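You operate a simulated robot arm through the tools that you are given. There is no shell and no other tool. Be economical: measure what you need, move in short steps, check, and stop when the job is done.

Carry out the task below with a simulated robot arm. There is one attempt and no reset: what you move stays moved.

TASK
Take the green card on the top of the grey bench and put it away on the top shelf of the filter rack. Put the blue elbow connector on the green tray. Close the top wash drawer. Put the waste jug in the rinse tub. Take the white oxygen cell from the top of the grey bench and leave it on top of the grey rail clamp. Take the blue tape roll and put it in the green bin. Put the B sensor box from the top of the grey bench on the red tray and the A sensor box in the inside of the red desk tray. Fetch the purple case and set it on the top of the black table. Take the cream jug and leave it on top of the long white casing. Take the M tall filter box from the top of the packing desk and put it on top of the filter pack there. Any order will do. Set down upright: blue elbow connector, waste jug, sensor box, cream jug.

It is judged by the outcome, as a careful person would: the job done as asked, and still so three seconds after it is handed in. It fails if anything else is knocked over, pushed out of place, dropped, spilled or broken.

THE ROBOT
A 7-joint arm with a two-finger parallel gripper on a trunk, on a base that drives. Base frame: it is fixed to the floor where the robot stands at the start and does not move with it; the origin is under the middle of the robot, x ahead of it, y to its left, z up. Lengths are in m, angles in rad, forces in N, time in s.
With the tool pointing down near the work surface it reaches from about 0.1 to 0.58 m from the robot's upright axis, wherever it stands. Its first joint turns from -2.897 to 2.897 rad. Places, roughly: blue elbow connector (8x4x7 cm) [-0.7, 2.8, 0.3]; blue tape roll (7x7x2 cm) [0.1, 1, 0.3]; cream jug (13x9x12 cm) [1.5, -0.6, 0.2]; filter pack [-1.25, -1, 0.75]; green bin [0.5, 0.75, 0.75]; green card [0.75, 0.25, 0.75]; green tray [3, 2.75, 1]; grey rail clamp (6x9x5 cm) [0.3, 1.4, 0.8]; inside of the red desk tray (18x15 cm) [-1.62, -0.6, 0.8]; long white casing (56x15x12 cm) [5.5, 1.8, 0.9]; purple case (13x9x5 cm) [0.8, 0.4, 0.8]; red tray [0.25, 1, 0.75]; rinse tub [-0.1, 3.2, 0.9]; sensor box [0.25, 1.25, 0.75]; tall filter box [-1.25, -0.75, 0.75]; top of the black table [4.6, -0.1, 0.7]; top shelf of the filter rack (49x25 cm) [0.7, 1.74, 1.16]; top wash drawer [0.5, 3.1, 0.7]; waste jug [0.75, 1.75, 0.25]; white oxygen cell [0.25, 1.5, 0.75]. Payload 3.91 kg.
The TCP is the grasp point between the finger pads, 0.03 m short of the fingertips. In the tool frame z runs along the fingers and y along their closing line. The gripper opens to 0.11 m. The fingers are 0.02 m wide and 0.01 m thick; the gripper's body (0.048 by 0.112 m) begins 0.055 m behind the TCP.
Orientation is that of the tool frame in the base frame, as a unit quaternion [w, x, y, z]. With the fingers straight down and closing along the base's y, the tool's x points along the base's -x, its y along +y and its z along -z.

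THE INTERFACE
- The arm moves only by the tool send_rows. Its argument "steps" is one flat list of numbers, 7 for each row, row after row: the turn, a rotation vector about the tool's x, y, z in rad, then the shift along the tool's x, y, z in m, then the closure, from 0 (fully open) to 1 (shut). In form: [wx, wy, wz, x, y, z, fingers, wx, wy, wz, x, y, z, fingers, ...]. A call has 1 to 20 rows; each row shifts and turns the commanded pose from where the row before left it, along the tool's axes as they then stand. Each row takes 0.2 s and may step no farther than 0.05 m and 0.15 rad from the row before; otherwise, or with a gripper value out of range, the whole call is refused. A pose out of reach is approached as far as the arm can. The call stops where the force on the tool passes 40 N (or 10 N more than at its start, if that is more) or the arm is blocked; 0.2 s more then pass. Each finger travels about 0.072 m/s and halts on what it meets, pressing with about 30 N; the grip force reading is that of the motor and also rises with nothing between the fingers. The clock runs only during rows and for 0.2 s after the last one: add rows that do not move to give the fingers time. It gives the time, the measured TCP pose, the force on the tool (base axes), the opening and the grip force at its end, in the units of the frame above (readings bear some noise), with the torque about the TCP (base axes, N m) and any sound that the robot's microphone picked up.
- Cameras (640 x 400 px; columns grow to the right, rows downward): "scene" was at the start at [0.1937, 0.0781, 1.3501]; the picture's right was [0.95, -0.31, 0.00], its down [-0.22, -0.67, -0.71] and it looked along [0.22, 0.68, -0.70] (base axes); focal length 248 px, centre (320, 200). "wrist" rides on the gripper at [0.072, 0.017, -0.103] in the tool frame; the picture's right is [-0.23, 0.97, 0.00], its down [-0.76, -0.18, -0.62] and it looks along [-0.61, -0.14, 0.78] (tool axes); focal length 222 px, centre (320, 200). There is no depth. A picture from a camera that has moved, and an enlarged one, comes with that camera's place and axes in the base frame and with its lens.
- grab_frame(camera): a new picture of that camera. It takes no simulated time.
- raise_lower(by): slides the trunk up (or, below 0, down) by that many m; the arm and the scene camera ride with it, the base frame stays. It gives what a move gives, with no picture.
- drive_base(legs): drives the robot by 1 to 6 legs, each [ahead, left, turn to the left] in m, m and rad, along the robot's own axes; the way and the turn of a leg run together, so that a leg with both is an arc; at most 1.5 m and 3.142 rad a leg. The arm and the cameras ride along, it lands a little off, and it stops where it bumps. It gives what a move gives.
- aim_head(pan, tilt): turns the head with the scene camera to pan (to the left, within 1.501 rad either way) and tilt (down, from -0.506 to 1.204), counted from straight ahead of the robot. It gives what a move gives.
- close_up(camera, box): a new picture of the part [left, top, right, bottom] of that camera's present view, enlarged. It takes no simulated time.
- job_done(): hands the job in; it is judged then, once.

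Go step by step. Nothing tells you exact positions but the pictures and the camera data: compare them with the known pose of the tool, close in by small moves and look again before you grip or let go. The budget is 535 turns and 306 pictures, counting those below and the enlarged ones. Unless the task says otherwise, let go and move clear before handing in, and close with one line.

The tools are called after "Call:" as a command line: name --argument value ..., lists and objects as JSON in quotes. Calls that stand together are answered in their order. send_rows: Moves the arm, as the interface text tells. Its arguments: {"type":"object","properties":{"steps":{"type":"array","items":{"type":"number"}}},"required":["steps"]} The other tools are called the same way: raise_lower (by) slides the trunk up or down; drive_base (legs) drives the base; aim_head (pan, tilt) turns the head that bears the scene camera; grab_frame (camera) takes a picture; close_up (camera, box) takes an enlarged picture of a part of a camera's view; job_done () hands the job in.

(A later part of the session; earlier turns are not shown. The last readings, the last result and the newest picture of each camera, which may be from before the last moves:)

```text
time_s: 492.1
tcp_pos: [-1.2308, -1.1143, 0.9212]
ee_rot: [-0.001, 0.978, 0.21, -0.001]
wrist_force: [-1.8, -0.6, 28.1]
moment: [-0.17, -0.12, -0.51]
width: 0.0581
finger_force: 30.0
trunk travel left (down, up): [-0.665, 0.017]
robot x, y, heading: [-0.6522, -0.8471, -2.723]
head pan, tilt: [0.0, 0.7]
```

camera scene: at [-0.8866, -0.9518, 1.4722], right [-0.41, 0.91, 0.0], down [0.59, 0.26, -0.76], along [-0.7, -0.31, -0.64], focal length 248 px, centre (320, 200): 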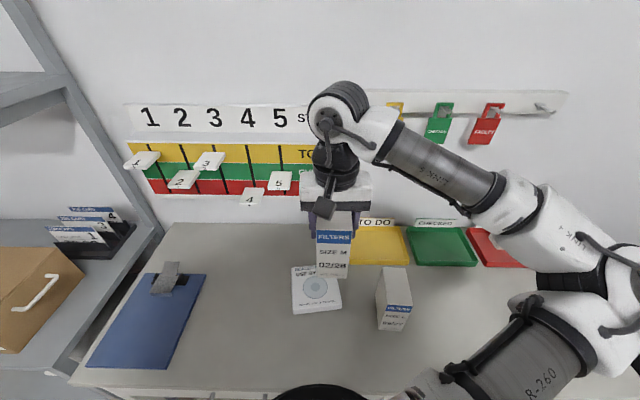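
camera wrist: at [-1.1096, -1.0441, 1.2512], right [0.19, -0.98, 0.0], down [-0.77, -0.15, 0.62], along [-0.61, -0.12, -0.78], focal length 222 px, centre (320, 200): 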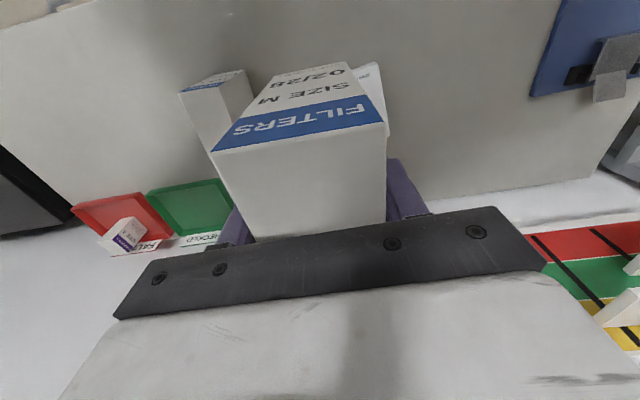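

Call:
send_rows --steps '[0, 0, 0, 0, 0, -0.004, 0.55, 0, 0, 0, 0, 0, 0, 0.4, 0, 0, 0, 0, 0, 0, 0.2, 0, 0, 0, 0, 0, 0, 0.1, 0, 0, 0, 0, 0, 0, 0.1, 0, 0, 0, 0, 0, -0.03, 0.1, 0, 0, 0, 0, 0, -0.045, 0.1, 0, 0, 0, 0, 0, -0.045, 0.1, 0, 0, 0, 0, 0, -0.045, 0.1]'

Call:
close_up --camera "scene" --box '[240, 190, 440, 340]'

```text
time_s: 494.1
tcp_pos: [-1.2306, -1.1148, 1.087]
ee_rot: [-0.002, 0.977, 0.211, 0.0]
wrist_force: [0.4, -0.4, 0.2]
moment: [0.03, 0.03, -0.01]
width: 0.0991
finger_force: 0.0
trunk travel left (down, up): [-0.665, 0.017]
robot x, y, heading: [-0.6512, -0.8499, -2.725]
head pan, tilt: [0.0, 0.7]
```

```text
2.67 times, centred on (340, 265) of scene
camera zoom: at [-0.8863, -0.9516, 1.4722], right [-0.41, 0.91, 0.0], down [0.59, 0.26, -0.77], along [-0.7, -0.31, -0.64], focal length 660 px, centre (267, 27)
```

zoom: 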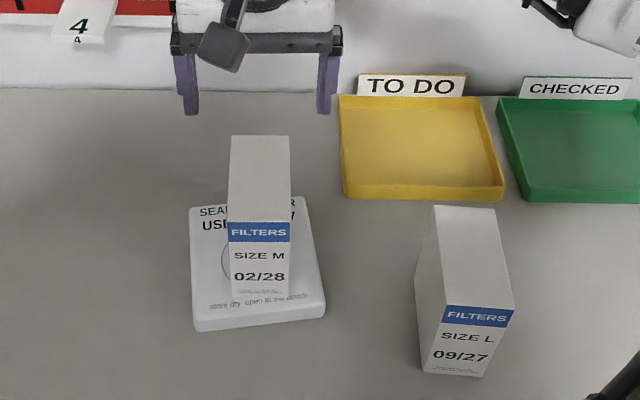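

M box is on the filter pack. Next, the cream jug near (1.5,-0.6). Back off, turn east and look.

Call:
drive_base --legs '[[-0.45, 0, 0], [0, 0, 1.4], [0, 0, 1.2]]'

Call:
aim_head --pan 0.1 --tilt 0.4

Call:
grab_frame --camera "scene"

```text
time_s: 503.4
tcp_pos: [0.3924, -0.7337, 1.0871]
ee_rot: [0.0, 0.058, 0.998, -0.001]
wrist_force: [-0.9, -0.4, 0.0]
moment: [0.04, 0.01, 0.04]
width: 0.099
finger_force: 0.1
trunk travel left (down, up): [-0.665, 0.017]
robot x, y, heading: [-0.2383, -0.6651, -0.117]
head pan, tilt: [0.0, 0.7]
```

```text
time_s: 504.2
tcp_pos: [0.3934, -0.7344, 1.086]
ee_rot: [0.0, 0.057, 0.998, -0.001]
wrist_force: [-0.1, -0.9, 0.1]
moment: [0.01, -0.04, -0.01]
width: 0.0989
finger_force: 0.1
trunk travel left (down, up): [-0.665, 0.017]
robot x, y, heading: [-0.242, -0.6647, -0.123]
head pan, tilt: [0.099, 0.4]
```

```text
82 pictures are left
camera scene: at [0.019, -0.6862, 1.499], right [-0.02, -1.0, 0.0], down [-0.39, 0.01, -0.92], along [0.92, -0.02, -0.39], focal length 248 px, centre (320, 200)
```

scene: 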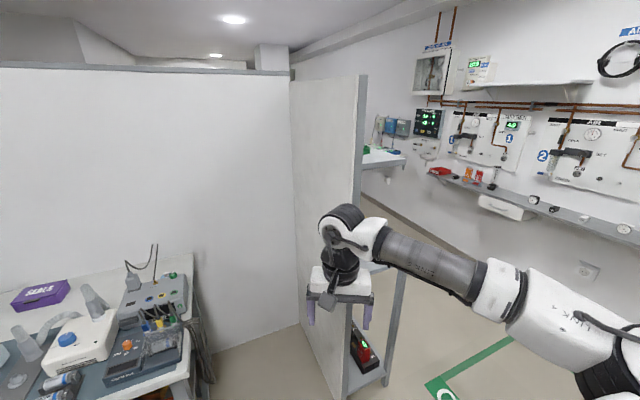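

The shelving stands behind that panel, opening to the south corridor. Drive around: align, go right, then forward, then face the shelves.

Call:
drive_base --legs '[[0, 0, 0.53], [0, -0.8, 0], [0, -0.75, 0], [1.5, 0, 0]]'

Call:
aim_head --pan 1.2 --tilt 0.6

Call:
grab_frame --camera "scene"

```text
time_s: 525.2
tcp_pos: [2.3189, -1.2195, 1.0875]
ee_rot: [0.0, -0.209, 0.978, -0.002]
wrist_force: [0.3, -0.2, 0.3]
moment: [0.02, 0.03, 0.02]
width: 0.0989
finger_force: 0.2
trunk travel left (down, up): [-0.665, 0.017]
robot x, y, heading: [1.7408, -1.4858, 0.415]
head pan, tilt: [0.099, 0.4]
```

```text
time_s: 526.5
tcp_pos: [2.3184, -1.2198, 1.0865]
ee_rot: [0.0, -0.209, 0.978, -0.002]
wrist_force: [-0.5, 0.5, -1.1]
moment: [-0.02, -0.01, 0.03]
width: 0.099
finger_force: 0.1
trunk travel left (down, up): [-0.665, 0.017]
robot x, y, heading: [1.7426, -1.4878, 0.417]
head pan, tilt: [1.201, 0.6]
```

```text
81 pictures are left
camera scene: at [1.8892, -1.3275, 1.4808], right [1.0, 0.05, 0.0], down [0.03, -0.56, -0.83], along [-0.04, 0.82, -0.56], focal length 248 px, centre (320, 200)
```

scene: 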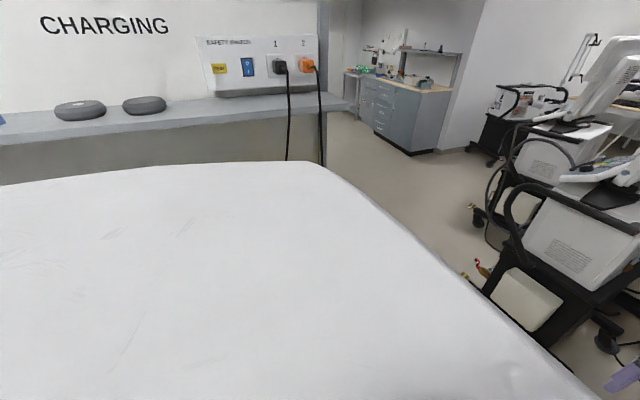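

Call:
send_rows --steps '[0, 0, 0, 0.04, 0, 0, 0, 0, 0, 0, 0.04, 0, 0, 0, 0, 0, 0, 0.04, 0, 0, 0]'

Call:
drive_base --legs '[[0, 0, 1.57]]'

Call:
aim_head --pan 0.1 --tilt 0.75

Call:
grab_frame --camera "scene"

```text
time_s: 527.3
tcp_pos: [2.2095, -1.2706, 1.0868]
ee_rot: [0.001, -0.209, 0.978, -0.002]
wrist_force: [0.3, -0.8, 0.5]
moment: [0.03, 0.01, 0.04]
width: 0.1101
finger_force: 0.0
trunk travel left (down, up): [-0.665, 0.017]
robot x, y, heading: [1.7375, -1.485, 0.417]
head pan, tilt: [1.201, 0.6]
```

```text
time_s: 531.6
tcp_pos: [1.5276, -1.0138, 1.0864]
ee_rot: [-0.002, 0.837, -0.548, 0.001]
wrist_force: [0.9, 0.8, -0.2]
moment: [-0.01, -0.04, -0.02]
width: 0.1099
finger_force: 0.0
trunk travel left (down, up): [-0.665, 0.017]
robot x, y, heading: [1.7391, -1.4863, 1.982]
head pan, tilt: [1.201, 0.6]
```

```text
time_s: 532.9
tcp_pos: [1.5281, -1.0132, 1.0865]
ee_rot: [-0.002, 0.836, -0.548, 0.001]
wrist_force: [-0.5, -0.4, 0.2]
moment: [-0.01, -0.02, -0.01]
width: 0.1099
finger_force: 0.1
trunk travel left (down, up): [-0.665, 0.017]
robot x, y, heading: [1.7395, -1.4825, 1.973]
head pan, tilt: [0.099, 0.75]
```

```text
80 pictures are left
camera scene: at [1.6301, -1.2561, 1.468], right [0.87, 0.49, 0.0], down [0.33, -0.6, -0.73], along [-0.36, 0.64, -0.68], focal length 248 px, centre (320, 200)
```

scene: 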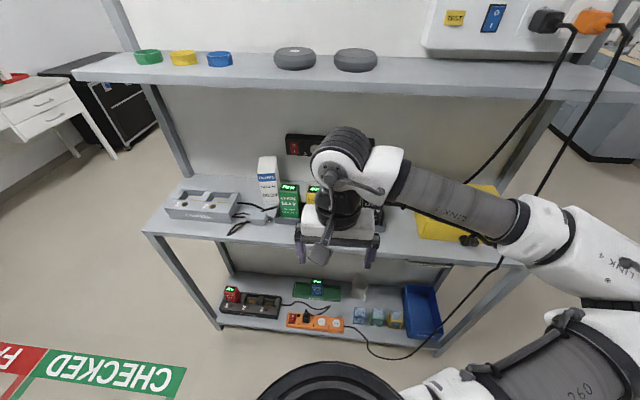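

Call:
close_up --camera "scene" --box '[270, 250, 470, 365]'

```text
3.20 times, centred on (370, 308) of scene
camera zoom: at [1.6301, -1.2561, 1.468], right [0.87, 0.49, 0.0], down [0.33, -0.6, -0.73], along [-0.36, 0.64, -0.68], focal length 792 px, centre (160, -144)
```

zoom: 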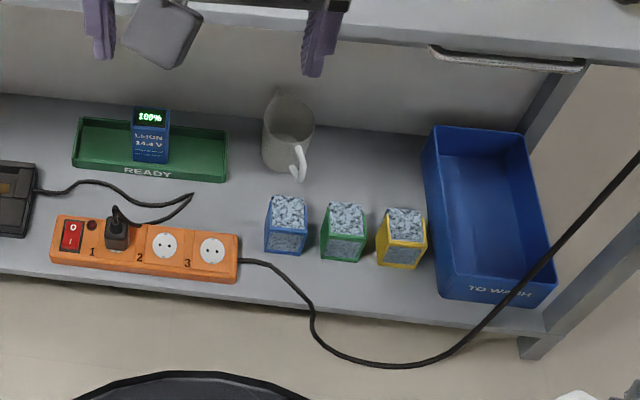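

The cream jug stands at the back of the low shelf, ≈(1.50,-0.59), handle toward me. I pitch the tool 45°, align laterally and lower in front of the shelves.

Call:
send_rows --steps '[0, -0.131, 0, 0, 0, 0, 0, 0, -0.131, 0, 0, 0, 0, 0, 0, -0.131, 0, 0, 0, 0, 0, 0, -0.131, 0, 0, 0, 0, 0, 0, -0.131, 0, 0, 0, 0, 0, 0, -0.131, 0, 0, 0, 0, 0]'

Call:
drive_base --legs '[[-0.1, -0.13, 0]]'

Call:
raise_lower --by -0.4

Call:
raise_lower --by -0.13

Call:
grab_frame --camera "scene"

```text
time_s: 534.3
tcp_pos: [1.4854, -0.9228, 1.1491]
ee_rot: [-0.212, 0.773, -0.505, -0.32]
wrist_force: [0.9, -0.4, -0.3]
moment: [-0.01, -0.04, -0.03]
width: 0.1103
finger_force: 0.0
out of reach, approached as far as the arm can: row 2, 3, 4, 5, 6
trunk travel left (down, up): [-0.665, 0.017]
robot x, y, heading: [1.7382, -1.4839, 1.978]
head pan, tilt: [0.099, 0.75]
```

```text
time_s: 536.0
tcp_pos: [1.6442, -0.9627, 1.1509]
ee_rot: [-0.21, 0.774, -0.505, -0.319]
wrist_force: [0.0, -0.3, 0.2]
moment: [0.01, 0.03, 0.02]
width: 0.1099
finger_force: 0.1
trunk travel left (down, up): [-0.665, 0.017]
robot x, y, heading: [1.8985, -1.5286, 1.979]
head pan, tilt: [0.099, 0.75]
```

```text
time_s: 539.8
tcp_pos: [1.6441, -0.963, 0.7501]
ee_rot: [-0.21, 0.774, -0.505, -0.32]
wrist_force: [0.4, -0.4, 0.4]
moment: [-0.01, -0.01, 0.0]
width: 0.11
finger_force: 0.1
trunk travel left (down, up): [-0.265, 0.417]
robot x, y, heading: [1.8994, -1.5237, 1.978]
head pan, tilt: [0.099, 0.75]
```

```text
time_s: 541.4
tcp_pos: [1.6428, -0.9629, 0.6203]
ee_rot: [-0.211, 0.773, -0.505, -0.32]
wrist_force: [-0.1, 0.5, 1.2]
moment: [0.0, -0.03, 0.01]
width: 0.1103
finger_force: 0.1
trunk travel left (down, up): [-0.135, 0.547]
robot x, y, heading: [1.8987, -1.5267, 1.972]
head pan, tilt: [0.099, 0.75]
```

```text
78 pictures are left
camera scene: at [1.789, -1.2969, 0.938], right [0.87, 0.49, 0.0], down [0.33, -0.6, -0.73], along [-0.36, 0.64, -0.68], focal length 248 px, centre (320, 200)
```

scene: 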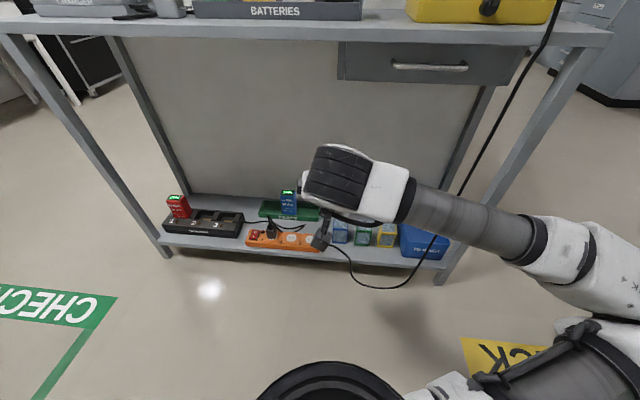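

The drape of black cable hangs on the right; I shift the base left so the forearm stays clear of it.

Call:
drive_base --legs '[[0, 0.28, 0]]'

Call:
send_rows --steps '[0, 0, 0, 0, -0.04, 0, 0, 0, 0, 0, 0, -0.04, 0, 0, 0, 0, 0, 0, -0.04, 0, 0, 0, 0, 0, 0, -0.04, 0, 0, 0, 0, 0, 0.0145, -0.03, 0.014, 0, 0, 0, 0, 0.0145, -0.03, 0.014, 0, 0, 0, 0, 0.0145, 0, 0.014, 0]'

Call:
grab_frame --camera "wrist"

Call:
grab_frame --camera "scene"

```text
time_s: 544.2
tcp_pos: [1.3857, -1.0753, 0.6193]
ee_rot: [-0.209, 0.775, -0.504, -0.32]
wrist_force: [-0.7, 0.1, 0.4]
moment: [0.0, 0.01, -0.02]
width: 0.1099
finger_force: 0.1
trunk travel left (down, up): [-0.135, 0.547]
robot x, y, heading: [1.641, -1.6343, 1.979]
head pan, tilt: [0.099, 0.75]
```

```text
time_s: 545.8
tcp_pos: [1.5878, -0.9871, 0.561]
ee_rot: [-0.21, 0.774, -0.504, -0.32]
wrist_force: [-0.4, -0.3, -0.4]
moment: [-0.04, 0.0, 0.0]
width: 0.1098
finger_force: 0.0
trunk travel left (down, up): [-0.135, 0.547]
robot x, y, heading: [1.6407, -1.637, 1.979]
head pan, tilt: [0.099, 0.75]
```

```text
77 pictures are left
camera wrist: at [1.6208, -1.1079, 0.5823], right [-0.96, -0.25, 0.16], down [0.12, 0.16, 0.98], along [-0.27, 0.96, -0.12], focal length 222 px, centre (320, 200)
```

wrist: 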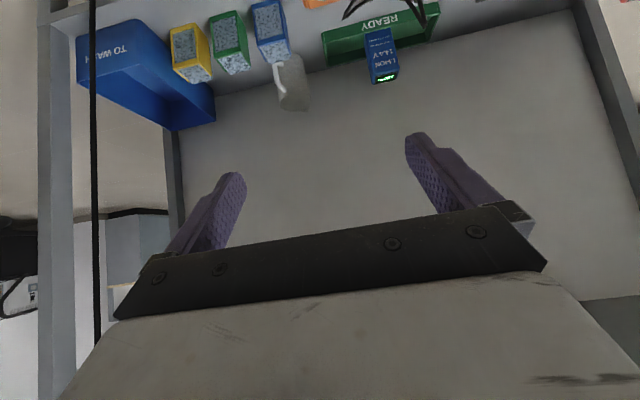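

```text
76 pictures are left
camera scene: at [1.5321, -1.4083, 0.938], right [0.87, 0.49, 0.0], down [0.33, -0.6, -0.73], along [-0.36, 0.64, -0.68], focal length 248 px, centre (320, 200)
```

scene: 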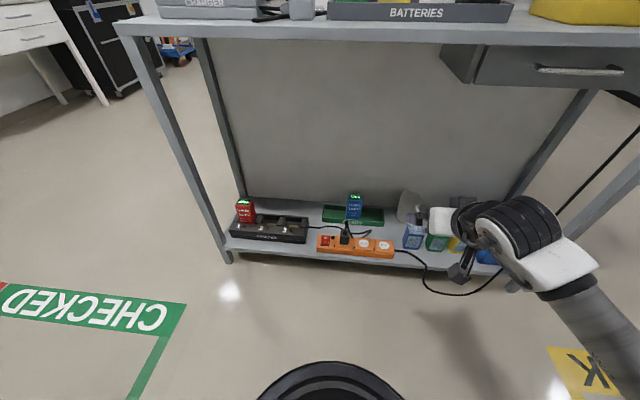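

Call:
close_up --camera "wrist" --box '[230, 0, 390, 120]'

Call:
close_up --camera "scene" --box '[360, 170, 480, 260]'

```text
3.33 times, centred on (310, 60) of wrist
camera zoom: at [1.6208, -1.1079, 0.5823], right [-0.96, -0.25, 0.16], down [0.12, 0.16, 0.98], along [-0.27, 0.96, -0.12], focal length 740 px, centre (353, 667)
```

zoom: 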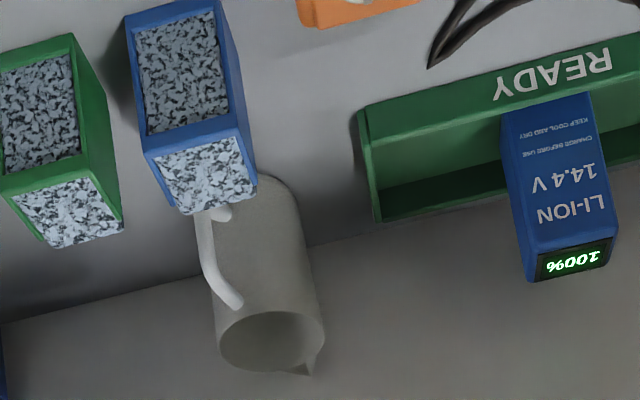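

```text
4.44 times, centred on (420, 215) of scene
camera zoom: at [1.5321, -1.4083, 0.938], right [0.87, 0.49, 0.0], down [0.33, -0.6, -0.73], along [-0.36, 0.64, -0.68], focal length 1100 px, centre (-124, 133)
```

zoom: 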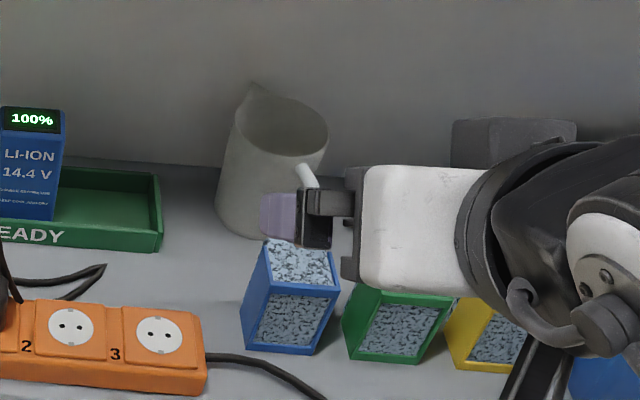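

Jug rim centre ≈(1.489,-0.539,0.227). Lower the tool, drive 0.38 m in, then approach.

Call:
send_rows --steps '[0, 0, 0, 0.035, 0, 0.035, 0, 0, 0, 0, 0.035, 0, 0.035, 0, 0, 0, 0, 0.035, 0, 0.035, 0, 0, 0, 0, 0.035, 0, 0.035, 0]'

Call:
drive_base --legs '[[0.34, 0, 0]]'

Call:
grab_frame --camera "wrist"

Call:
grab_frame --camera "scene"

```text
time_s: 546.8
tcp_pos: [1.588, -0.9865, 0.363]
ee_rot: [-0.21, 0.774, -0.504, -0.32]
wrist_force: [0.4, 0.2, 0.2]
moment: [-0.01, 0.01, 0.03]
width: 0.1098
finger_force: 0.1
trunk travel left (down, up): [-0.135, 0.547]
robot x, y, heading: [1.6451, -1.6375, 1.982]
head pan, tilt: [0.099, 0.75]
```

```text
time_s: 549.0
tcp_pos: [1.4527, -0.6724, 0.3628]
ee_rot: [-0.21, 0.774, -0.505, -0.32]
wrist_force: [0.6, 0.3, 0.4]
moment: [-0.01, -0.01, -0.03]
width: 0.1099
finger_force: 0.1
trunk travel left (down, up): [-0.135, 0.547]
robot x, y, heading: [1.5039, -1.3258, 1.979]
head pan, tilt: [0.099, 0.75]
```

```text
73 pictures are left
camera wrist: at [1.4866, -0.7928, 0.3852], right [-0.96, -0.25, 0.16], down [0.12, 0.16, 0.98], along [-0.27, 0.96, -0.12], focal length 222 px, centre (320, 200)
```

wrist: 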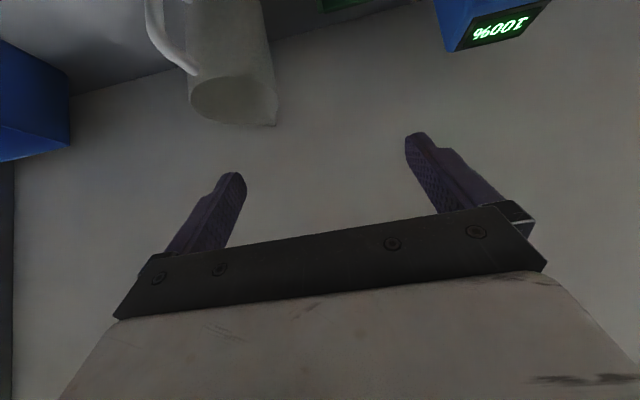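

```text
72 pictures are left
camera scene: at [1.3961, -1.0945, 0.938], right [0.87, 0.49, 0.0], down [0.33, -0.6, -0.73], along [-0.36, 0.64, -0.68], focal length 248 px, centre (320, 200)
```

scene: 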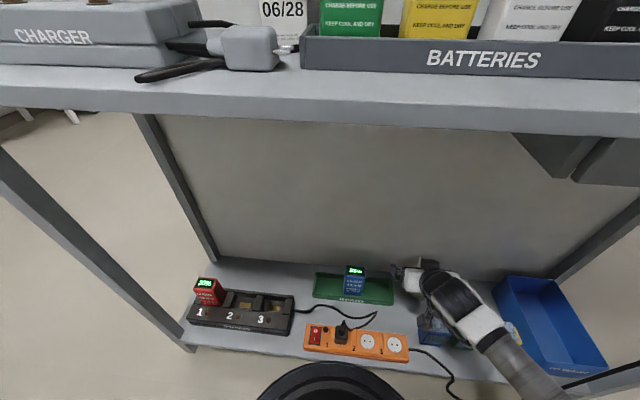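

Call:
send_rows --steps '[0, 0, 0, 0.0139, -0.029, 0.0159, 0, 0, 0, 0, 0.0139, -0.029, 0.0159, 0, 0, 0, 0, 0.0139, -0.029, 0.0159, 0]'

Call:
grab_frame --camera "wrist"

```text
time_s: 549.8
tcp_pos: [1.5307, -0.6322, 0.299]
ee_rot: [-0.21, 0.774, -0.504, -0.32]
wrist_force: [-0.1, 0.6, 0.2]
moment: [0.01, 0.02, -0.02]
width: 0.11
finger_force: 0.0
trunk travel left (down, up): [-0.135, 0.547]
robot x, y, heading: [1.5033, -1.3247, 1.983]
head pan, tilt: [0.099, 0.75]
```

```text
71 pictures are left
camera wrist: at [1.5647, -0.7537, 0.3217], right [-0.96, -0.25, 0.16], down [0.12, 0.16, 0.98], along [-0.27, 0.96, -0.12], focal length 222 px, centre (320, 200)
```

wrist: 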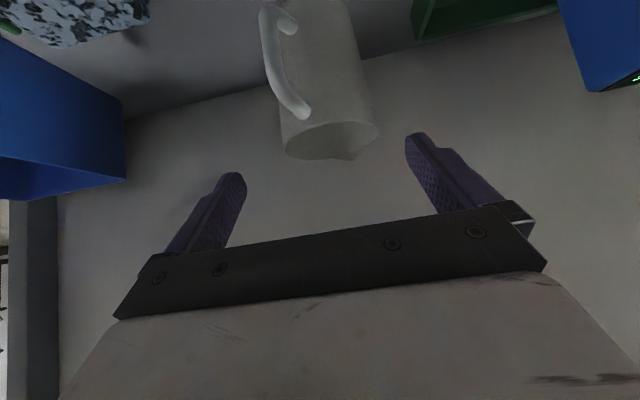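

The handle points to my right-front; I yaw the approach by 0.4 rad so the handle lies between the fingers.

Call:
send_rows --steps '[-0.0943, 0, -0.094, 0, 0, 0, 0, -0.0943, 0, -0.094, 0, 0, 0, 0, -0.0943, 0, -0.094, 0, 0, 0, 0, 0, 0, 0, -0.002, -0.0185, 0.002, 0, 0, 0, 0, 0, -0.0185, 0, 0]'

Call:
grab_frame --camera "wrist"

```text
time_s: 551.0
tcp_pos: [1.556, -0.6027, 0.3002]
ee_rot: [-0.142, 0.859, -0.341, -0.355]
wrist_force: [-0.5, 0.3, 0.1]
moment: [-0.03, -0.01, -0.02]
width: 0.1102
finger_force: 0.1
trunk travel left (down, up): [-0.135, 0.547]
robot x, y, heading: [1.5058, -1.3256, 1.979]
head pan, tilt: [0.099, 0.75]
```

```text
70 pictures are left
camera wrist: at [1.633, -0.7022, 0.322], right [-0.79, -0.6, 0.16], down [0.05, 0.2, 0.98], along [-0.62, 0.78, -0.13], focal length 222 px, centre (320, 200)
```

wrist: 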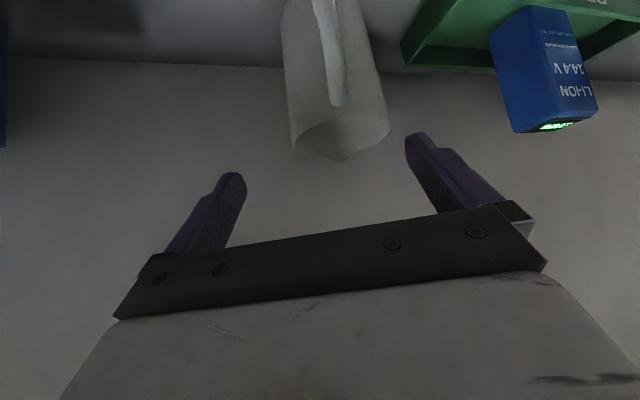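

Call:
send_rows --steps '[0, 0, 0, 0, 0.015, 0.03, 0, 0, 0, 0, 0, 0, 0.03, 0, 0, 0, 0, 0, 0, 0.015, 0]'

Call:
grab_frame --camera "wrist"

```text
time_s: 551.8
tcp_pos: [1.5047, -0.5773, 0.2463]
ee_rot: [-0.141, 0.859, -0.342, -0.354]
wrist_force: [0.2, 0.8, 0.1]
moment: [-0.01, -0.01, -0.03]
width: 0.11
finger_force: 0.1
trunk travel left (down, up): [-0.135, 0.547]
robot x, y, heading: [1.5077, -1.323, 1.98]
head pan, tilt: [0.099, 0.75]
```

```text
69 pictures are left
camera wrist: at [1.5825, -0.6762, 0.269], right [-0.79, -0.6, 0.16], down [0.05, 0.2, 0.98], along [-0.62, 0.78, -0.12], focal length 222 px, centre (320, 200)
```

wrist: 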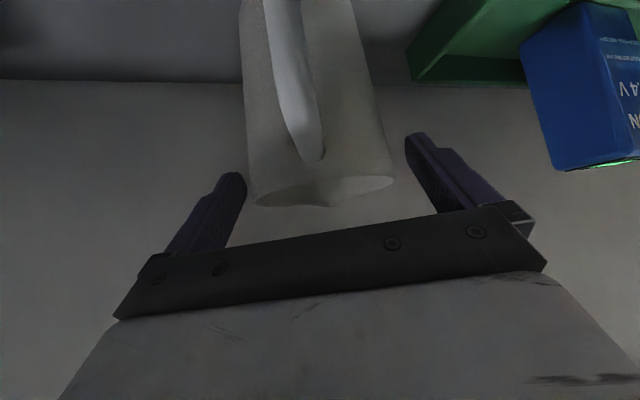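

Call:
send_rows --steps '[0, 0, 0, 0.002, 0, 0.022, 0, 0, 0, 0, 0, 0, 0, 0.1, 0, 0, 0, 0, 0, 0, 0.25, 0, 0, 0, 0, 0, 0, 0.4, 0, 0, 0, 0, 0, 0, 0.4]'

Call:
grab_frame --camera "wrist"

```text
time_s: 553.0
tcp_pos: [1.4955, -0.5688, 0.2289]
ee_rot: [-0.142, 0.859, -0.341, -0.354]
wrist_force: [0.0, -0.1, 0.5]
moment: [0.14, -0.06, 0.01]
width: 0.0833
finger_force: 29.9
trunk travel left (down, up): [-0.135, 0.547]
robot x, y, heading: [1.5041, -1.3255, 1.981]
head pan, tilt: [0.099, 0.75]
```

```text
68 pictures are left
camera wrist: at [1.5729, -0.666, 0.2521], right [-0.79, -0.6, 0.16], down [0.05, 0.2, 0.98], along [-0.62, 0.78, -0.12], focal length 222 px, centre (320, 200)
```

wrist: 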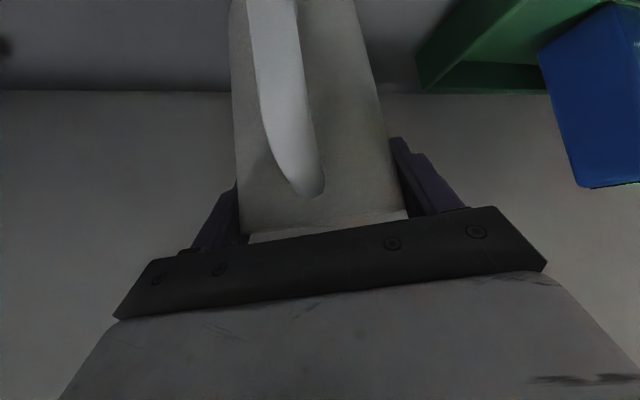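

Gripped at 0.083. Lift slowly.

Call:
send_rows --steps '[0, 0, 0, -0.0085, 0, -0.0085, 0.4, 0, 0, 0, -0.0142, 0, -0.0141, 0.4, 0, 0, 0, -0.0142, 0, -0.0141, 0.4, 0, 0, 0, -0.0142, 0, -0.0141, 0.4]'

Call:
grab_frame --camera "wrist"

```text
time_s: 554.0
tcp_pos: [1.494, -0.5682, 0.3025]
ee_rot: [-0.142, 0.859, -0.341, -0.354]
wrist_force: [-0.1, -0.7, -0.7]
moment: [-0.02, 0.01, 0.0]
width: 0.0833
finger_force: 29.6
trunk travel left (down, up): [-0.135, 0.547]
robot x, y, heading: [1.5057, -1.3241, 1.978]
head pan, tilt: [0.099, 0.75]
```

```text
67 pictures are left
camera wrist: at [1.5728, -0.6662, 0.3242], right [-0.79, -0.6, 0.16], down [0.05, 0.2, 0.98], along [-0.62, 0.78, -0.12], focal length 222 px, centre (320, 200)
```

wrist: 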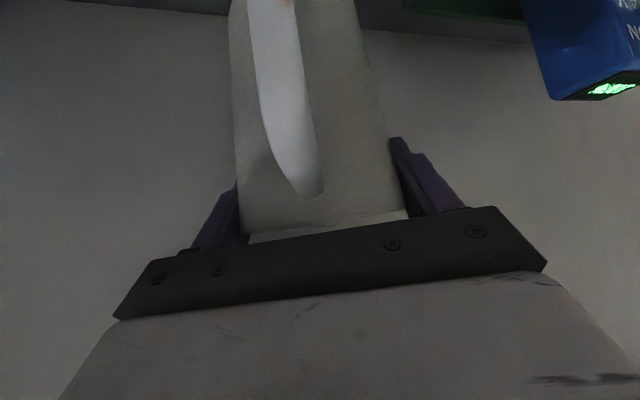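

Call:
send_rows --steps '[0, 0, 0, -0.0142, 0, -0.0141, 0.4, 0, 0, 0, -0.0142, 0, -0.0141, 0.4, 0, 0, 0, -0.0142, 0, -0.0141, 0.4, 0, 0, 0, -0.0142, 0, -0.0141, 0.4]'

Call:
drive_base --legs '[[-0.55, 0, 0]]'

Call:
raise_lower --by 0.4

Call:
drive_base --legs '[[0, 0, -1.57]]'

Call:
aim_head --pan 0.3 --tilt 0.3

Call:
grab_frame --camera "scene"

```text
time_s: 555.2
tcp_pos: [1.4739, -0.5779, 0.3556]
ee_rot: [-0.112, 0.854, -0.345, -0.372]
wrist_force: [-0.2, -0.7, -1.1]
moment: [0.03, 0.0, -0.01]
width: 0.0834
finger_force: 30.2
trunk travel left (down, up): [-0.135, 0.547]
robot x, y, heading: [1.5044, -1.3222, 1.98]
head pan, tilt: [0.099, 0.75]
stopped in row 4: the arm was blocked; the commanded pose is now the measured one
```

```text
time_s: 558.0
tcp_pos: [1.6659, -1.0129, 0.3542]
ee_rot: [-0.113, 0.853, -0.349, -0.372]
wrist_force: [0.0, 0.8, -1.5]
moment: [0.01, -0.01, -0.02]
width: 0.0834
finger_force: 29.5
trunk travel left (down, up): [-0.135, 0.547]
robot x, y, heading: [1.6951, -1.7551, 1.981]
head pan, tilt: [0.099, 0.75]
stopped in leg 1: the robot was blocked; the commanded pose is now the measured one
```

```text
time_s: 561.8
tcp_pos: [1.6668, -1.0109, 0.7543]
ee_rot: [-0.113, 0.853, -0.349, -0.372]
wrist_force: [-0.5, 0.1, -0.6]
moment: [0.04, -0.03, -0.02]
width: 0.0833
finger_force: 29.9
trunk travel left (down, up): [-0.535, 0.147]
robot x, y, heading: [1.6939, -1.7593, 1.975]
head pan, tilt: [0.099, 0.75]
```

```text
time_s: 564.3
tcp_pos: [2.1418, -1.1265, 0.7543]
ee_rot: [-0.231, 0.684, -0.618, -0.312]
wrist_force: [-0.1, -0.2, -0.1]
moment: [0.03, 0.0, 0.0]
width: 0.0834
finger_force: 29.7
trunk travel left (down, up): [-0.535, 0.147]
robot x, y, heading: [1.6881, -1.7174, 1.28]
head pan, tilt: [0.099, 0.75]
stopped in leg 1: the robot was blocked; the commanded pose is now the measured one
```

```text
time_s: 565.2
tcp_pos: [2.1415, -1.1258, 0.7541]
ee_rot: [-0.231, 0.683, -0.618, -0.313]
wrist_force: [-1.0, 0.3, -0.1]
moment: [0.02, -0.05, -0.02]
width: 0.0832
finger_force: 29.6
trunk travel left (down, up): [-0.535, 0.147]
robot x, y, heading: [1.6901, -1.7236, 1.281]
head pan, tilt: [0.3, 0.3]
```

```text
66 pictures are left
camera scene: at [1.7348, -1.4617, 1.3782], right [1.0, 0.01, 0.0], down [0.0, -0.3, -0.95], along [-0.01, 0.95, -0.3], focal length 248 px, centre (320, 200)
```

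scene: 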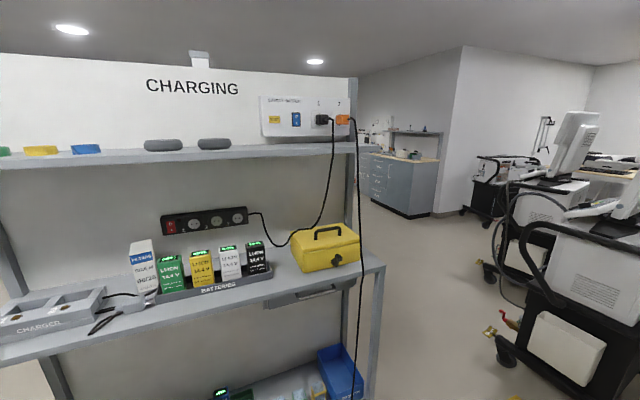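

My back meets the wall side; I correct the small roll of the jug, pull forward, finish the turn and look east.

Call:
send_rows --steps '[0, 0, -0.05, 0, 0, 0, 0.4, 0, 0, -0.05, 0, 0, 0, 0.4]'

Call:
drive_base --legs '[[0.2, 0, 0], [0, 0, -0.87]]'

Call:
aim_head --pan 0.1 --tilt 0.3

Call:
grab_frame --camera "scene"

```text
time_s: 565.8
tcp_pos: [2.1424, -1.1264, 0.7562]
ee_rot: [-0.248, 0.714, -0.582, -0.301]
wrist_force: [0.1, -0.2, -1.9]
moment: [0.03, 0.01, -0.01]
width: 0.0833
finger_force: 30.4
trunk travel left (down, up): [-0.535, 0.147]
robot x, y, heading: [1.6883, -1.7196, 1.284]
head pan, tilt: [0.3, 0.3]
```

```text
time_s: 569.6
tcp_pos: [2.4904, -1.486, 0.755]
ee_rot: [0.349, -0.406, 0.828, 0.17]
wrist_force: [-1.2, 0.2, -1.0]
moment: [-0.01, -0.04, 0.02]
width: 0.0831
finger_force: 30.1
trunk travel left (down, up): [-0.535, 0.147]
robot x, y, heading: [1.7464, -1.529, 0.422]
head pan, tilt: [0.3, 0.3]
```

```text
time_s: 570.4
tcp_pos: [2.4904, -1.4868, 0.7544]
ee_rot: [0.35, -0.406, 0.827, 0.171]
wrist_force: [0.4, 0.8, -0.9]
moment: [0.02, -0.02, 0.02]
width: 0.0833
finger_force: 30.3
trunk travel left (down, up): [-0.535, 0.147]
robot x, y, heading: [1.747, -1.5231, 0.423]
head pan, tilt: [0.099, 0.3]
```

```text
65 pictures are left
camera scene: at [1.9806, -1.4112, 1.3783], right [0.5, -0.87, 0.0], down [-0.26, -0.15, -0.96], along [0.83, 0.48, -0.3], focal length 248 px, centre (320, 200)
```

scene: 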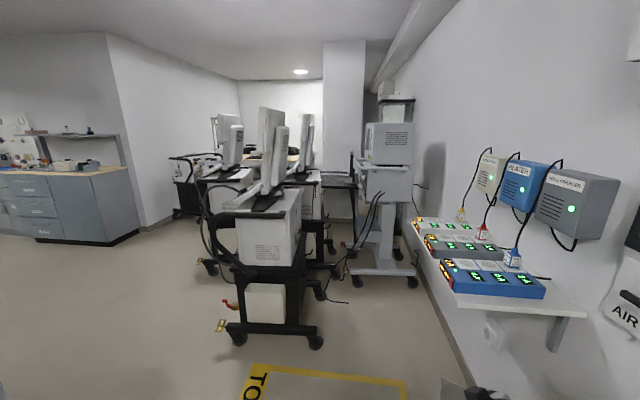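

Carts block the way east on this side; I take the long, known route: back west, past the bench, through the north aisle. Raise the jug first.

Call:
raise_lower --by 0.14

Call:
send_rows --steps '[0, 0, 0, -0.0287, 0, -0.0279, 0.4, 0, 0, 0, -0.0287, 0, -0.0279, 0.4, 0, 0, 0, -0.0287, 0, -0.0279, 0.4, 0, 0, 0, -0.0287, 0, -0.0279, 0.4]'

Call:
drive_base --legs '[[-1.5, 0, 0], [0, 1.2, 0], [-0.15, 1.4, 0], [0, 1.5, 0]]'

```text
time_s: 572.0
tcp_pos: [2.491, -1.4859, 0.8952]
ee_rot: [0.35, -0.406, 0.827, 0.17]
wrist_force: [0.0, -0.3, -1.5]
moment: [0.0, 0.01, 0.01]
width: 0.0833
finger_force: 29.9
trunk travel left (down, up): [-0.675, 0.007]
robot x, y, heading: [1.743, -1.5249, 0.419]
head pan, tilt: [0.099, 0.3]
```

```text
time_s: 572.7
tcp_pos: [2.4868, -1.3777, 0.9539]
ee_rot: [0.33, -0.478, 0.784, 0.22]
wrist_force: [-0.6, -0.9, -0.8]
moment: [0.01, -0.01, 0.05]
width: 0.0831
finger_force: 30.0
out of reach, approached as far as the arm can: row 2, 3
trunk travel left (down, up): [-0.675, 0.007]
robot x, y, heading: [1.7488, -1.5261, 0.426]
head pan, tilt: [0.099, 0.3]
stopped in row 3: the arm was blocked; the commanded pose is now the measured one
```

```text
time_s: 611.3
tcp_pos: [-0.6971, 1.6996, 0.9548]
ee_rot: [0.329, -0.478, 0.784, 0.221]
wrist_force: [-0.4, 0.9, 0.0]
moment: [-0.02, -0.01, -0.02]
width: 0.0827
finger_force: 29.7
trunk travel left (down, up): [-0.675, 0.007]
robot x, y, heading: [-1.4369, 1.5456, 0.425]
head pan, tilt: [0.099, 0.3]
```

Call:
drive_base --legs '[[0, 0.13, 0], [1.5, 0, 0], [1.3, 0, 0], [0.3, -0.5, 0]]'

Call:
aim_head --pan -0.5 --tilt 0.35

Call:
grab_frame --camera "scene"

```text
time_s: 630.1
tcp_pos: [2.2795, 2.6142, 0.9524]
ee_rot: [0.33, -0.474, 0.786, 0.219]
wrist_force: [-0.2, 0.1, 0.1]
moment: [-0.02, 0.02, 0.02]
width: 0.0826
finger_force: 30.7
trunk travel left (down, up): [-0.675, 0.007]
robot x, y, heading: [1.5365, 2.4711, 0.414]
head pan, tilt: [0.099, 0.3]
```

```text
time_s: 631.1
tcp_pos: [2.2792, 2.6149, 0.9522]
ee_rot: [0.332, -0.473, 0.786, 0.22]
wrist_force: [0.1, -0.6, -0.5]
moment: [-0.01, 0.05, 0.01]
width: 0.0826
finger_force: 30.3
trunk travel left (down, up): [-0.675, 0.007]
robot x, y, heading: [1.5375, 2.4731, 0.414]
head pan, tilt: [-0.499, 0.351]
```

```text
64 pictures are left
camera scene: at [1.7849, 2.531, 1.5136], right [-0.08, -1.0, 0.0], down [-0.34, 0.03, -0.94], along [0.94, -0.08, -0.34], focal length 248 px, centre (320, 200)
```

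scene: 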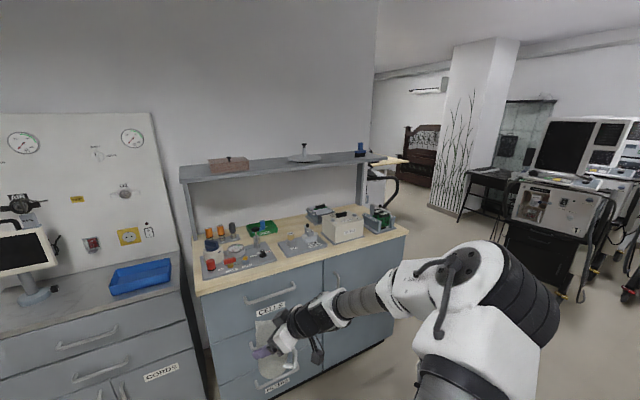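

Call:
drive_base --legs '[[0, -1.0, 0], [0, 0, -0.45], [1.2, 0, 0]]'

Call:
aim_head --pan 0.1 --tilt 0.35

Call:
grab_frame --camera "scene"

```text
time_s: 646.2
tcp_pos: [3.8537, 1.3149, 0.9537]
ee_rot: [0.372, -0.285, 0.872, 0.139]
wrist_force: [-0.3, 0.3, -0.7]
moment: [-0.03, -0.02, -0.01]
width: 0.0828
finger_force: 29.7
trunk travel left (down, up): [-0.675, 0.007]
robot x, y, heading: [3.1236, 1.506, -0.037]
head pan, tilt: [-0.499, 0.351]
```

```text
time_s: 647.2
tcp_pos: [3.8534, 1.3154, 0.9527]
ee_rot: [0.372, -0.285, 0.872, 0.14]
wrist_force: [0.4, 0.1, -0.3]
moment: [0.01, 0.01, -0.02]
width: 0.0825
finger_force: 30.0
trunk travel left (down, up): [-0.675, 0.007]
robot x, y, heading: [3.1223, 1.5103, -0.036]
head pan, tilt: [0.099, 0.351]
```

```text
63 pictures are left
camera scene: at [3.3846, 1.5078, 1.5136], right [0.06, -1.0, 0.0], down [-0.34, -0.02, -0.94], along [0.94, 0.06, -0.34], focal length 248 px, centre (320, 200)
```

scene: 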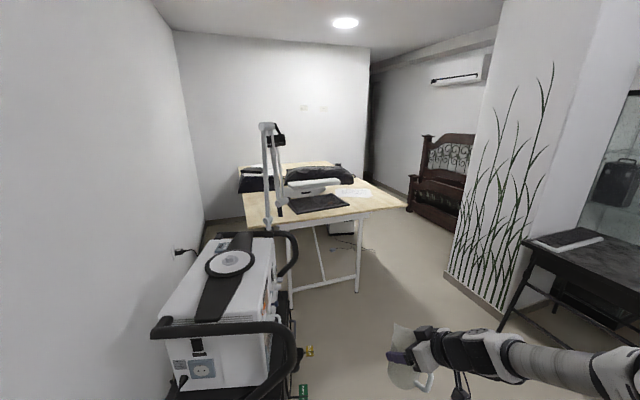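

Call:
close_up --camera "scene" --box '[230, 140, 410, 260]'

```text
3.33 times, centred on (320, 200) of scene
camera zoom: at [3.3846, 1.5078, 1.5136], right [0.06, -1.0, 0.0], down [-0.34, -0.02, -0.94], along [0.94, 0.06, -0.34], focal length 825 px, centre (320, 200)
```

zoom: 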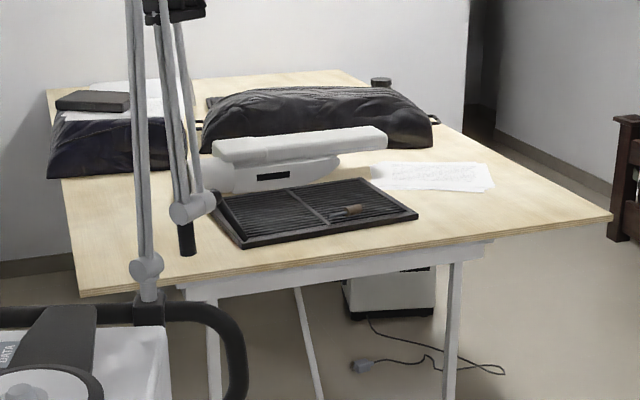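

The long white casing is on the wood table (top ≈0.90). The tool is yawed 0.7 rad to the robot; I rotate it back and raise the jug.

Call:
send_rows --steps '[0.091, -0.004, 0.085, 0, 0, 0, 0.4, 0.091, -0.004, 0.085, 0, 0, 0, 0.4, 0.091, -0.004, 0.085, 0, 0, 0, 0.4, 0.091, -0.004, 0.085, 0, 0, 0, 0.4, 0, 0, -0.04, 0, 0, 0, 0.4, 0, 0, 0, -0.0288, 0, -0.0278, 0.4, 0, 0, 0, -0.0288, 0, -0.0278, 0.4, 0, 0, 0, -0.0288, 0, -0.0278, 0.4, 0, 0, 0, -0.0288, 0, -0.0278, 0.4]'

Call:
drive_base --legs '[[0.9, -0.38, 0], [0, 0, 0.45]]'

Call:
aim_head --pan 0.1 --tilt 0.5

Call:
grab_frame --camera "scene"

```text
time_s: 648.9
tcp_pos: [3.8789, 1.4308, 1.0317]
ee_rot: [0.389, -0.171, 0.9, 0.097]
wrist_force: [-0.1, 0.4, -0.2]
moment: [-0.02, -0.03, -0.01]
width: 0.0824
finger_force: 30.4
trunk travel left (down, up): [-0.675, 0.007]
robot x, y, heading: [3.1195, 1.5073, -0.037]
head pan, tilt: [0.099, 0.351]
stopped in row 8: the arm was blocked; the commanded pose is now the measured one
```

```text
time_s: 655.3
tcp_pos: [4.7319, 1.3633, 1.0323]
ee_rot: [0.357, -0.37, 0.838, 0.182]
wrist_force: [-0.3, 0.2, -1.2]
moment: [0.03, 0.0, -0.01]
width: 0.0826
finger_force: 29.6
trunk travel left (down, up): [-0.675, 0.007]
robot x, y, heading: [4.0188, 1.1044, 0.417]
head pan, tilt: [0.099, 0.351]
```

```text
time_s: 656.0
tcp_pos: [4.7319, 1.3625, 1.0326]
ee_rot: [0.357, -0.37, 0.838, 0.183]
wrist_force: [-0.7, 0.1, -0.8]
moment: [0.03, 0.0, 0.02]
width: 0.0823
finger_force: 30.0
trunk travel left (down, up): [-0.675, 0.007]
robot x, y, heading: [4.0192, 1.1007, 0.417]
head pan, tilt: [0.099, 0.499]
```

```text
61 pictures are left
camera scene: at [4.2511, 1.2144, 1.4999], right [0.5, -0.87, 0.0], down [-0.42, -0.24, -0.88], along [0.76, 0.44, -0.48], focal length 248 px, centre (320, 200)
```

scene: 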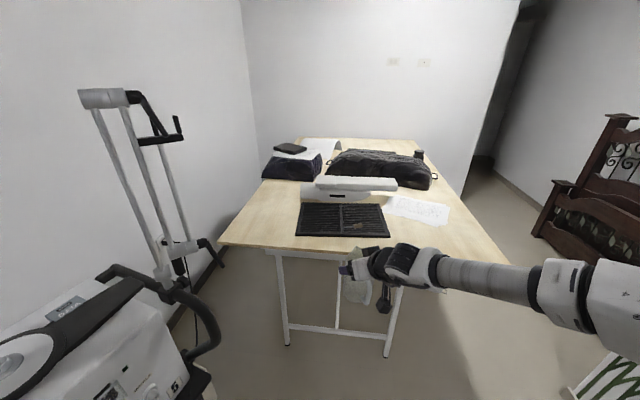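

Call:
drive_base --legs '[[0.6, 0, 0]]'

Call:
send_rows --steps '[0, 0, 0, -0.018, 0, -0.0175, 0.4, 0, 0, 0, -0.018, 0, -0.0175, 0.4]'

Call:
grab_frame --camera "scene"

Call:
grab_frame --camera "wrist"

```text
time_s: 658.5
tcp_pos: [5.1049, 1.5348, 1.0299]
ee_rot: [0.354, -0.372, 0.838, 0.186]
wrist_force: [0.2, -1.3, -1.7]
moment: [-0.02, 0.03, 0.0]
width: 0.0823
finger_force: 29.9
trunk travel left (down, up): [-0.675, 0.007]
robot x, y, heading: [4.3882, 1.2666, 0.418]
head pan, tilt: [0.099, 0.499]
stopped in leg 1: the robot was blocked; the commanded pose is now the measured one
```

```text
time_s: 659.3
tcp_pos: [5.0906, 1.5633, 1.0757]
ee_rot: [0.344, -0.397, 0.827, 0.2]
wrist_force: [-0.1, 0.3, -0.9]
moment: [-0.01, -0.01, 0.03]
width: 0.0823
finger_force: 30.2
trunk travel left (down, up): [-0.675, 0.007]
robot x, y, heading: [4.3874, 1.2654, 0.423]
head pan, tilt: [0.099, 0.499]
stopped in row 2: the arm was blocked; the commanded pose is now the measured one
```

```text
60 pictures are left
camera scene: at [4.623, 1.3824, 1.4997], right [0.5, -0.87, 0.0], down [-0.42, -0.24, -0.88], along [0.76, 0.44, -0.48], focal length 248 px, centre (320, 200)
```

scene: 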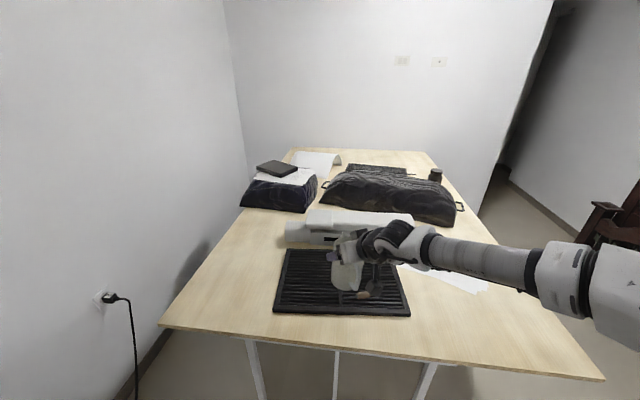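

```text
59 pictures are left
camera wrist: at [5.0005, 1.4733, 1.0952], right [-0.67, 0.71, 0.22], down [0.23, -0.09, 0.97], along [0.71, 0.7, -0.1], focal length 222 px, centre (320, 200)
```

wrist: 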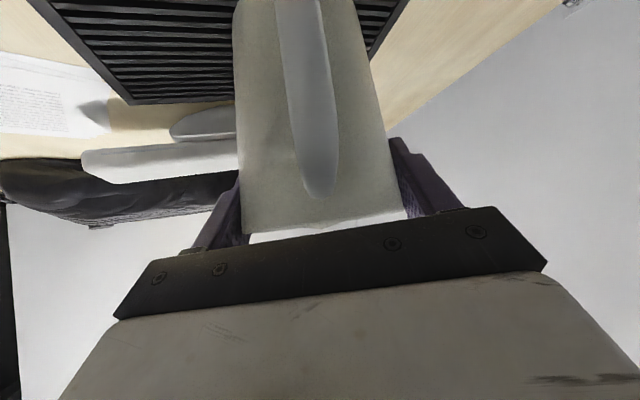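

The base met the cart on my left. Back up, shift right, go forward again.

Call:
drive_base --legs '[[-0.12, 0, 0], [0, -0.25, 0], [0.35, 0, 0]]'

Call:
send_rows --steps '[0.082, -0.0065, 0.077, -0.02, 0, 0.02, 0.4, 0.082, -0.0065, 0.077, -0.02, 0, 0.02, 0.4, 0.082, -0.0065, 0.057, -0.02, 0, 0.02, 0.4, 0.082, -0.0065, 0.057, -0.02, 0, 0.02, 0.4]'

Call:
grab_frame --camera "scene"

```text
time_s: 664.5
tcp_pos: [5.4016, 1.4322, 1.0754]
ee_rot: [0.344, -0.397, 0.827, 0.201]
wrist_force: [0.1, 0.1, -0.6]
moment: [0.02, -0.02, 0.01]
width: 0.0825
finger_force: 30.5
trunk travel left (down, up): [-0.675, 0.007]
robot x, y, heading: [4.7011, 1.1352, 0.419]
head pan, tilt: [0.099, 0.499]
```

```text
time_s: 665.5
tcp_pos: [5.4828, 1.5097, 1.0788]
ee_rot: [0.384, -0.219, 0.89, 0.112]
wrist_force: [-0.1, 0.1, -0.7]
moment: [-0.01, -0.01, -0.02]
width: 0.0822
finger_force: 29.7
trunk travel left (down, up): [-0.675, 0.007]
robot x, y, heading: [4.6998, 1.1319, 0.418]
head pan, tilt: [0.099, 0.499]
```

```text
58 pictures are left
camera scene: at [4.9335, 1.2503, 1.4998], right [0.5, -0.87, 0.0], down [-0.41, -0.24, -0.88], along [0.76, 0.44, -0.48], focal length 248 px, centre (320, 200)
```

scene: 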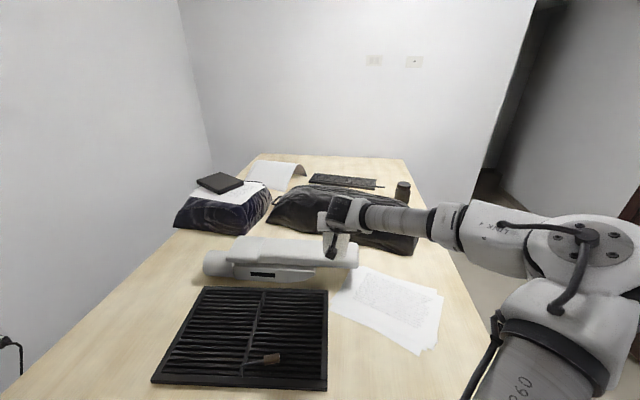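

Reposition: casing top centre ≈(5.49,1.69). Move the jug left/forward over it and level it.

Call:
send_rows --steps '[0, 0.036, -0.042, -0.0138, 0.0378, 0.0167, 0.4, 0, 0, 0, -0.0138, 0.0378, 0.0167, 0.4, 0, 0, 0, -0.0138, 0.0378, 0.0167, 0.4, 0, 0, 0, -0.0138, 0.0378, 0.0167, 0.4]'

Call:
grab_frame --camera "scene"

Call:
grab_frame --camera "wrist"

```text
time_s: 666.5
tcp_pos: [5.4809, 1.6842, 1.0748]
ee_rot: [0.372, -0.24, 0.891, 0.1]
wrist_force: [0.9, 0.7, -0.9]
moment: [0.02, -0.03, 0.01]
width: 0.0823
finger_force: 30.0
trunk travel left (down, up): [-0.675, 0.007]
robot x, y, heading: [4.6984, 1.138, 0.425]
head pan, tilt: [0.099, 0.499]
```

```text
57 pictures are left
camera scene: at [4.9331, 1.2507, 1.4998], right [0.5, -0.87, 0.0], down [-0.41, -0.24, -0.88], along [0.76, 0.44, -0.48], focal length 248 px, centre (320, 200)
```

scene: 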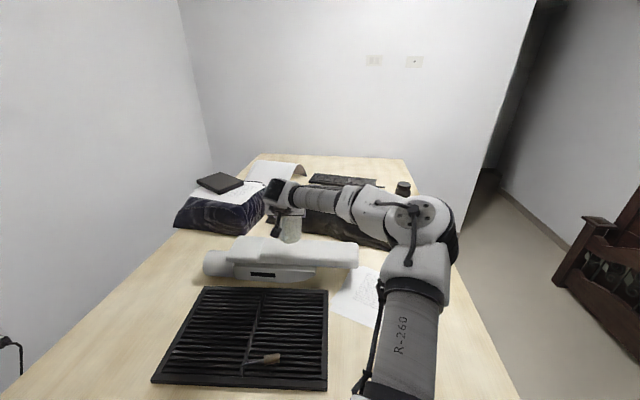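

```text
56 pictures are left
camera wrist: at [5.3641, 1.6355, 1.0959], right [-0.35, 0.92, 0.16], down [0.17, -0.1, 0.98], along [0.92, 0.37, -0.12], focal length 222 px, centre (320, 200)
```

wrist: 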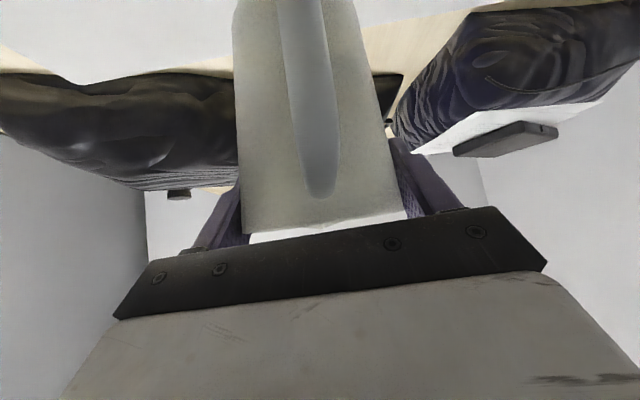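

Jug is level and above the casing's middle. Descend carefully.

Call:
send_rows --steps '[0, 0, 0, 0.0092, 0, 0.0084, 0.4, 0, 0, 0, 0.0092, 0, 0.0084, 0.4, 0, 0, 0, 0.0085, 0, 0.0084, 0.4]'

Call:
close_up --camera "scene" --box '[190, 170, 390, 295]'

```text
time_s: 667.3
tcp_pos: [5.4807, 1.6826, 1.0375]
ee_rot: [0.371, -0.24, 0.892, 0.1]
wrist_force: [0.1, -0.5, -0.7]
moment: [0.02, 0.0, -0.01]
width: 0.0823
finger_force: 30.1
trunk travel left (down, up): [-0.675, 0.007]
robot x, y, heading: [4.7014, 1.1315, 0.431]
head pan, tilt: [0.099, 0.499]
```

```text
3.20 times, centred on (290, 232) of scene
camera zoom: at [4.9333, 1.25, 1.4998], right [0.5, -0.87, 0.0], down [-0.41, -0.24, -0.88], along [0.76, 0.44, -0.48], focal length 792 px, centre (416, 96)
```

zoom: 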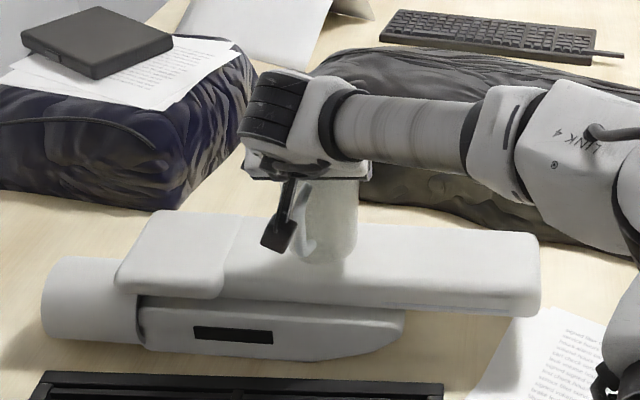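

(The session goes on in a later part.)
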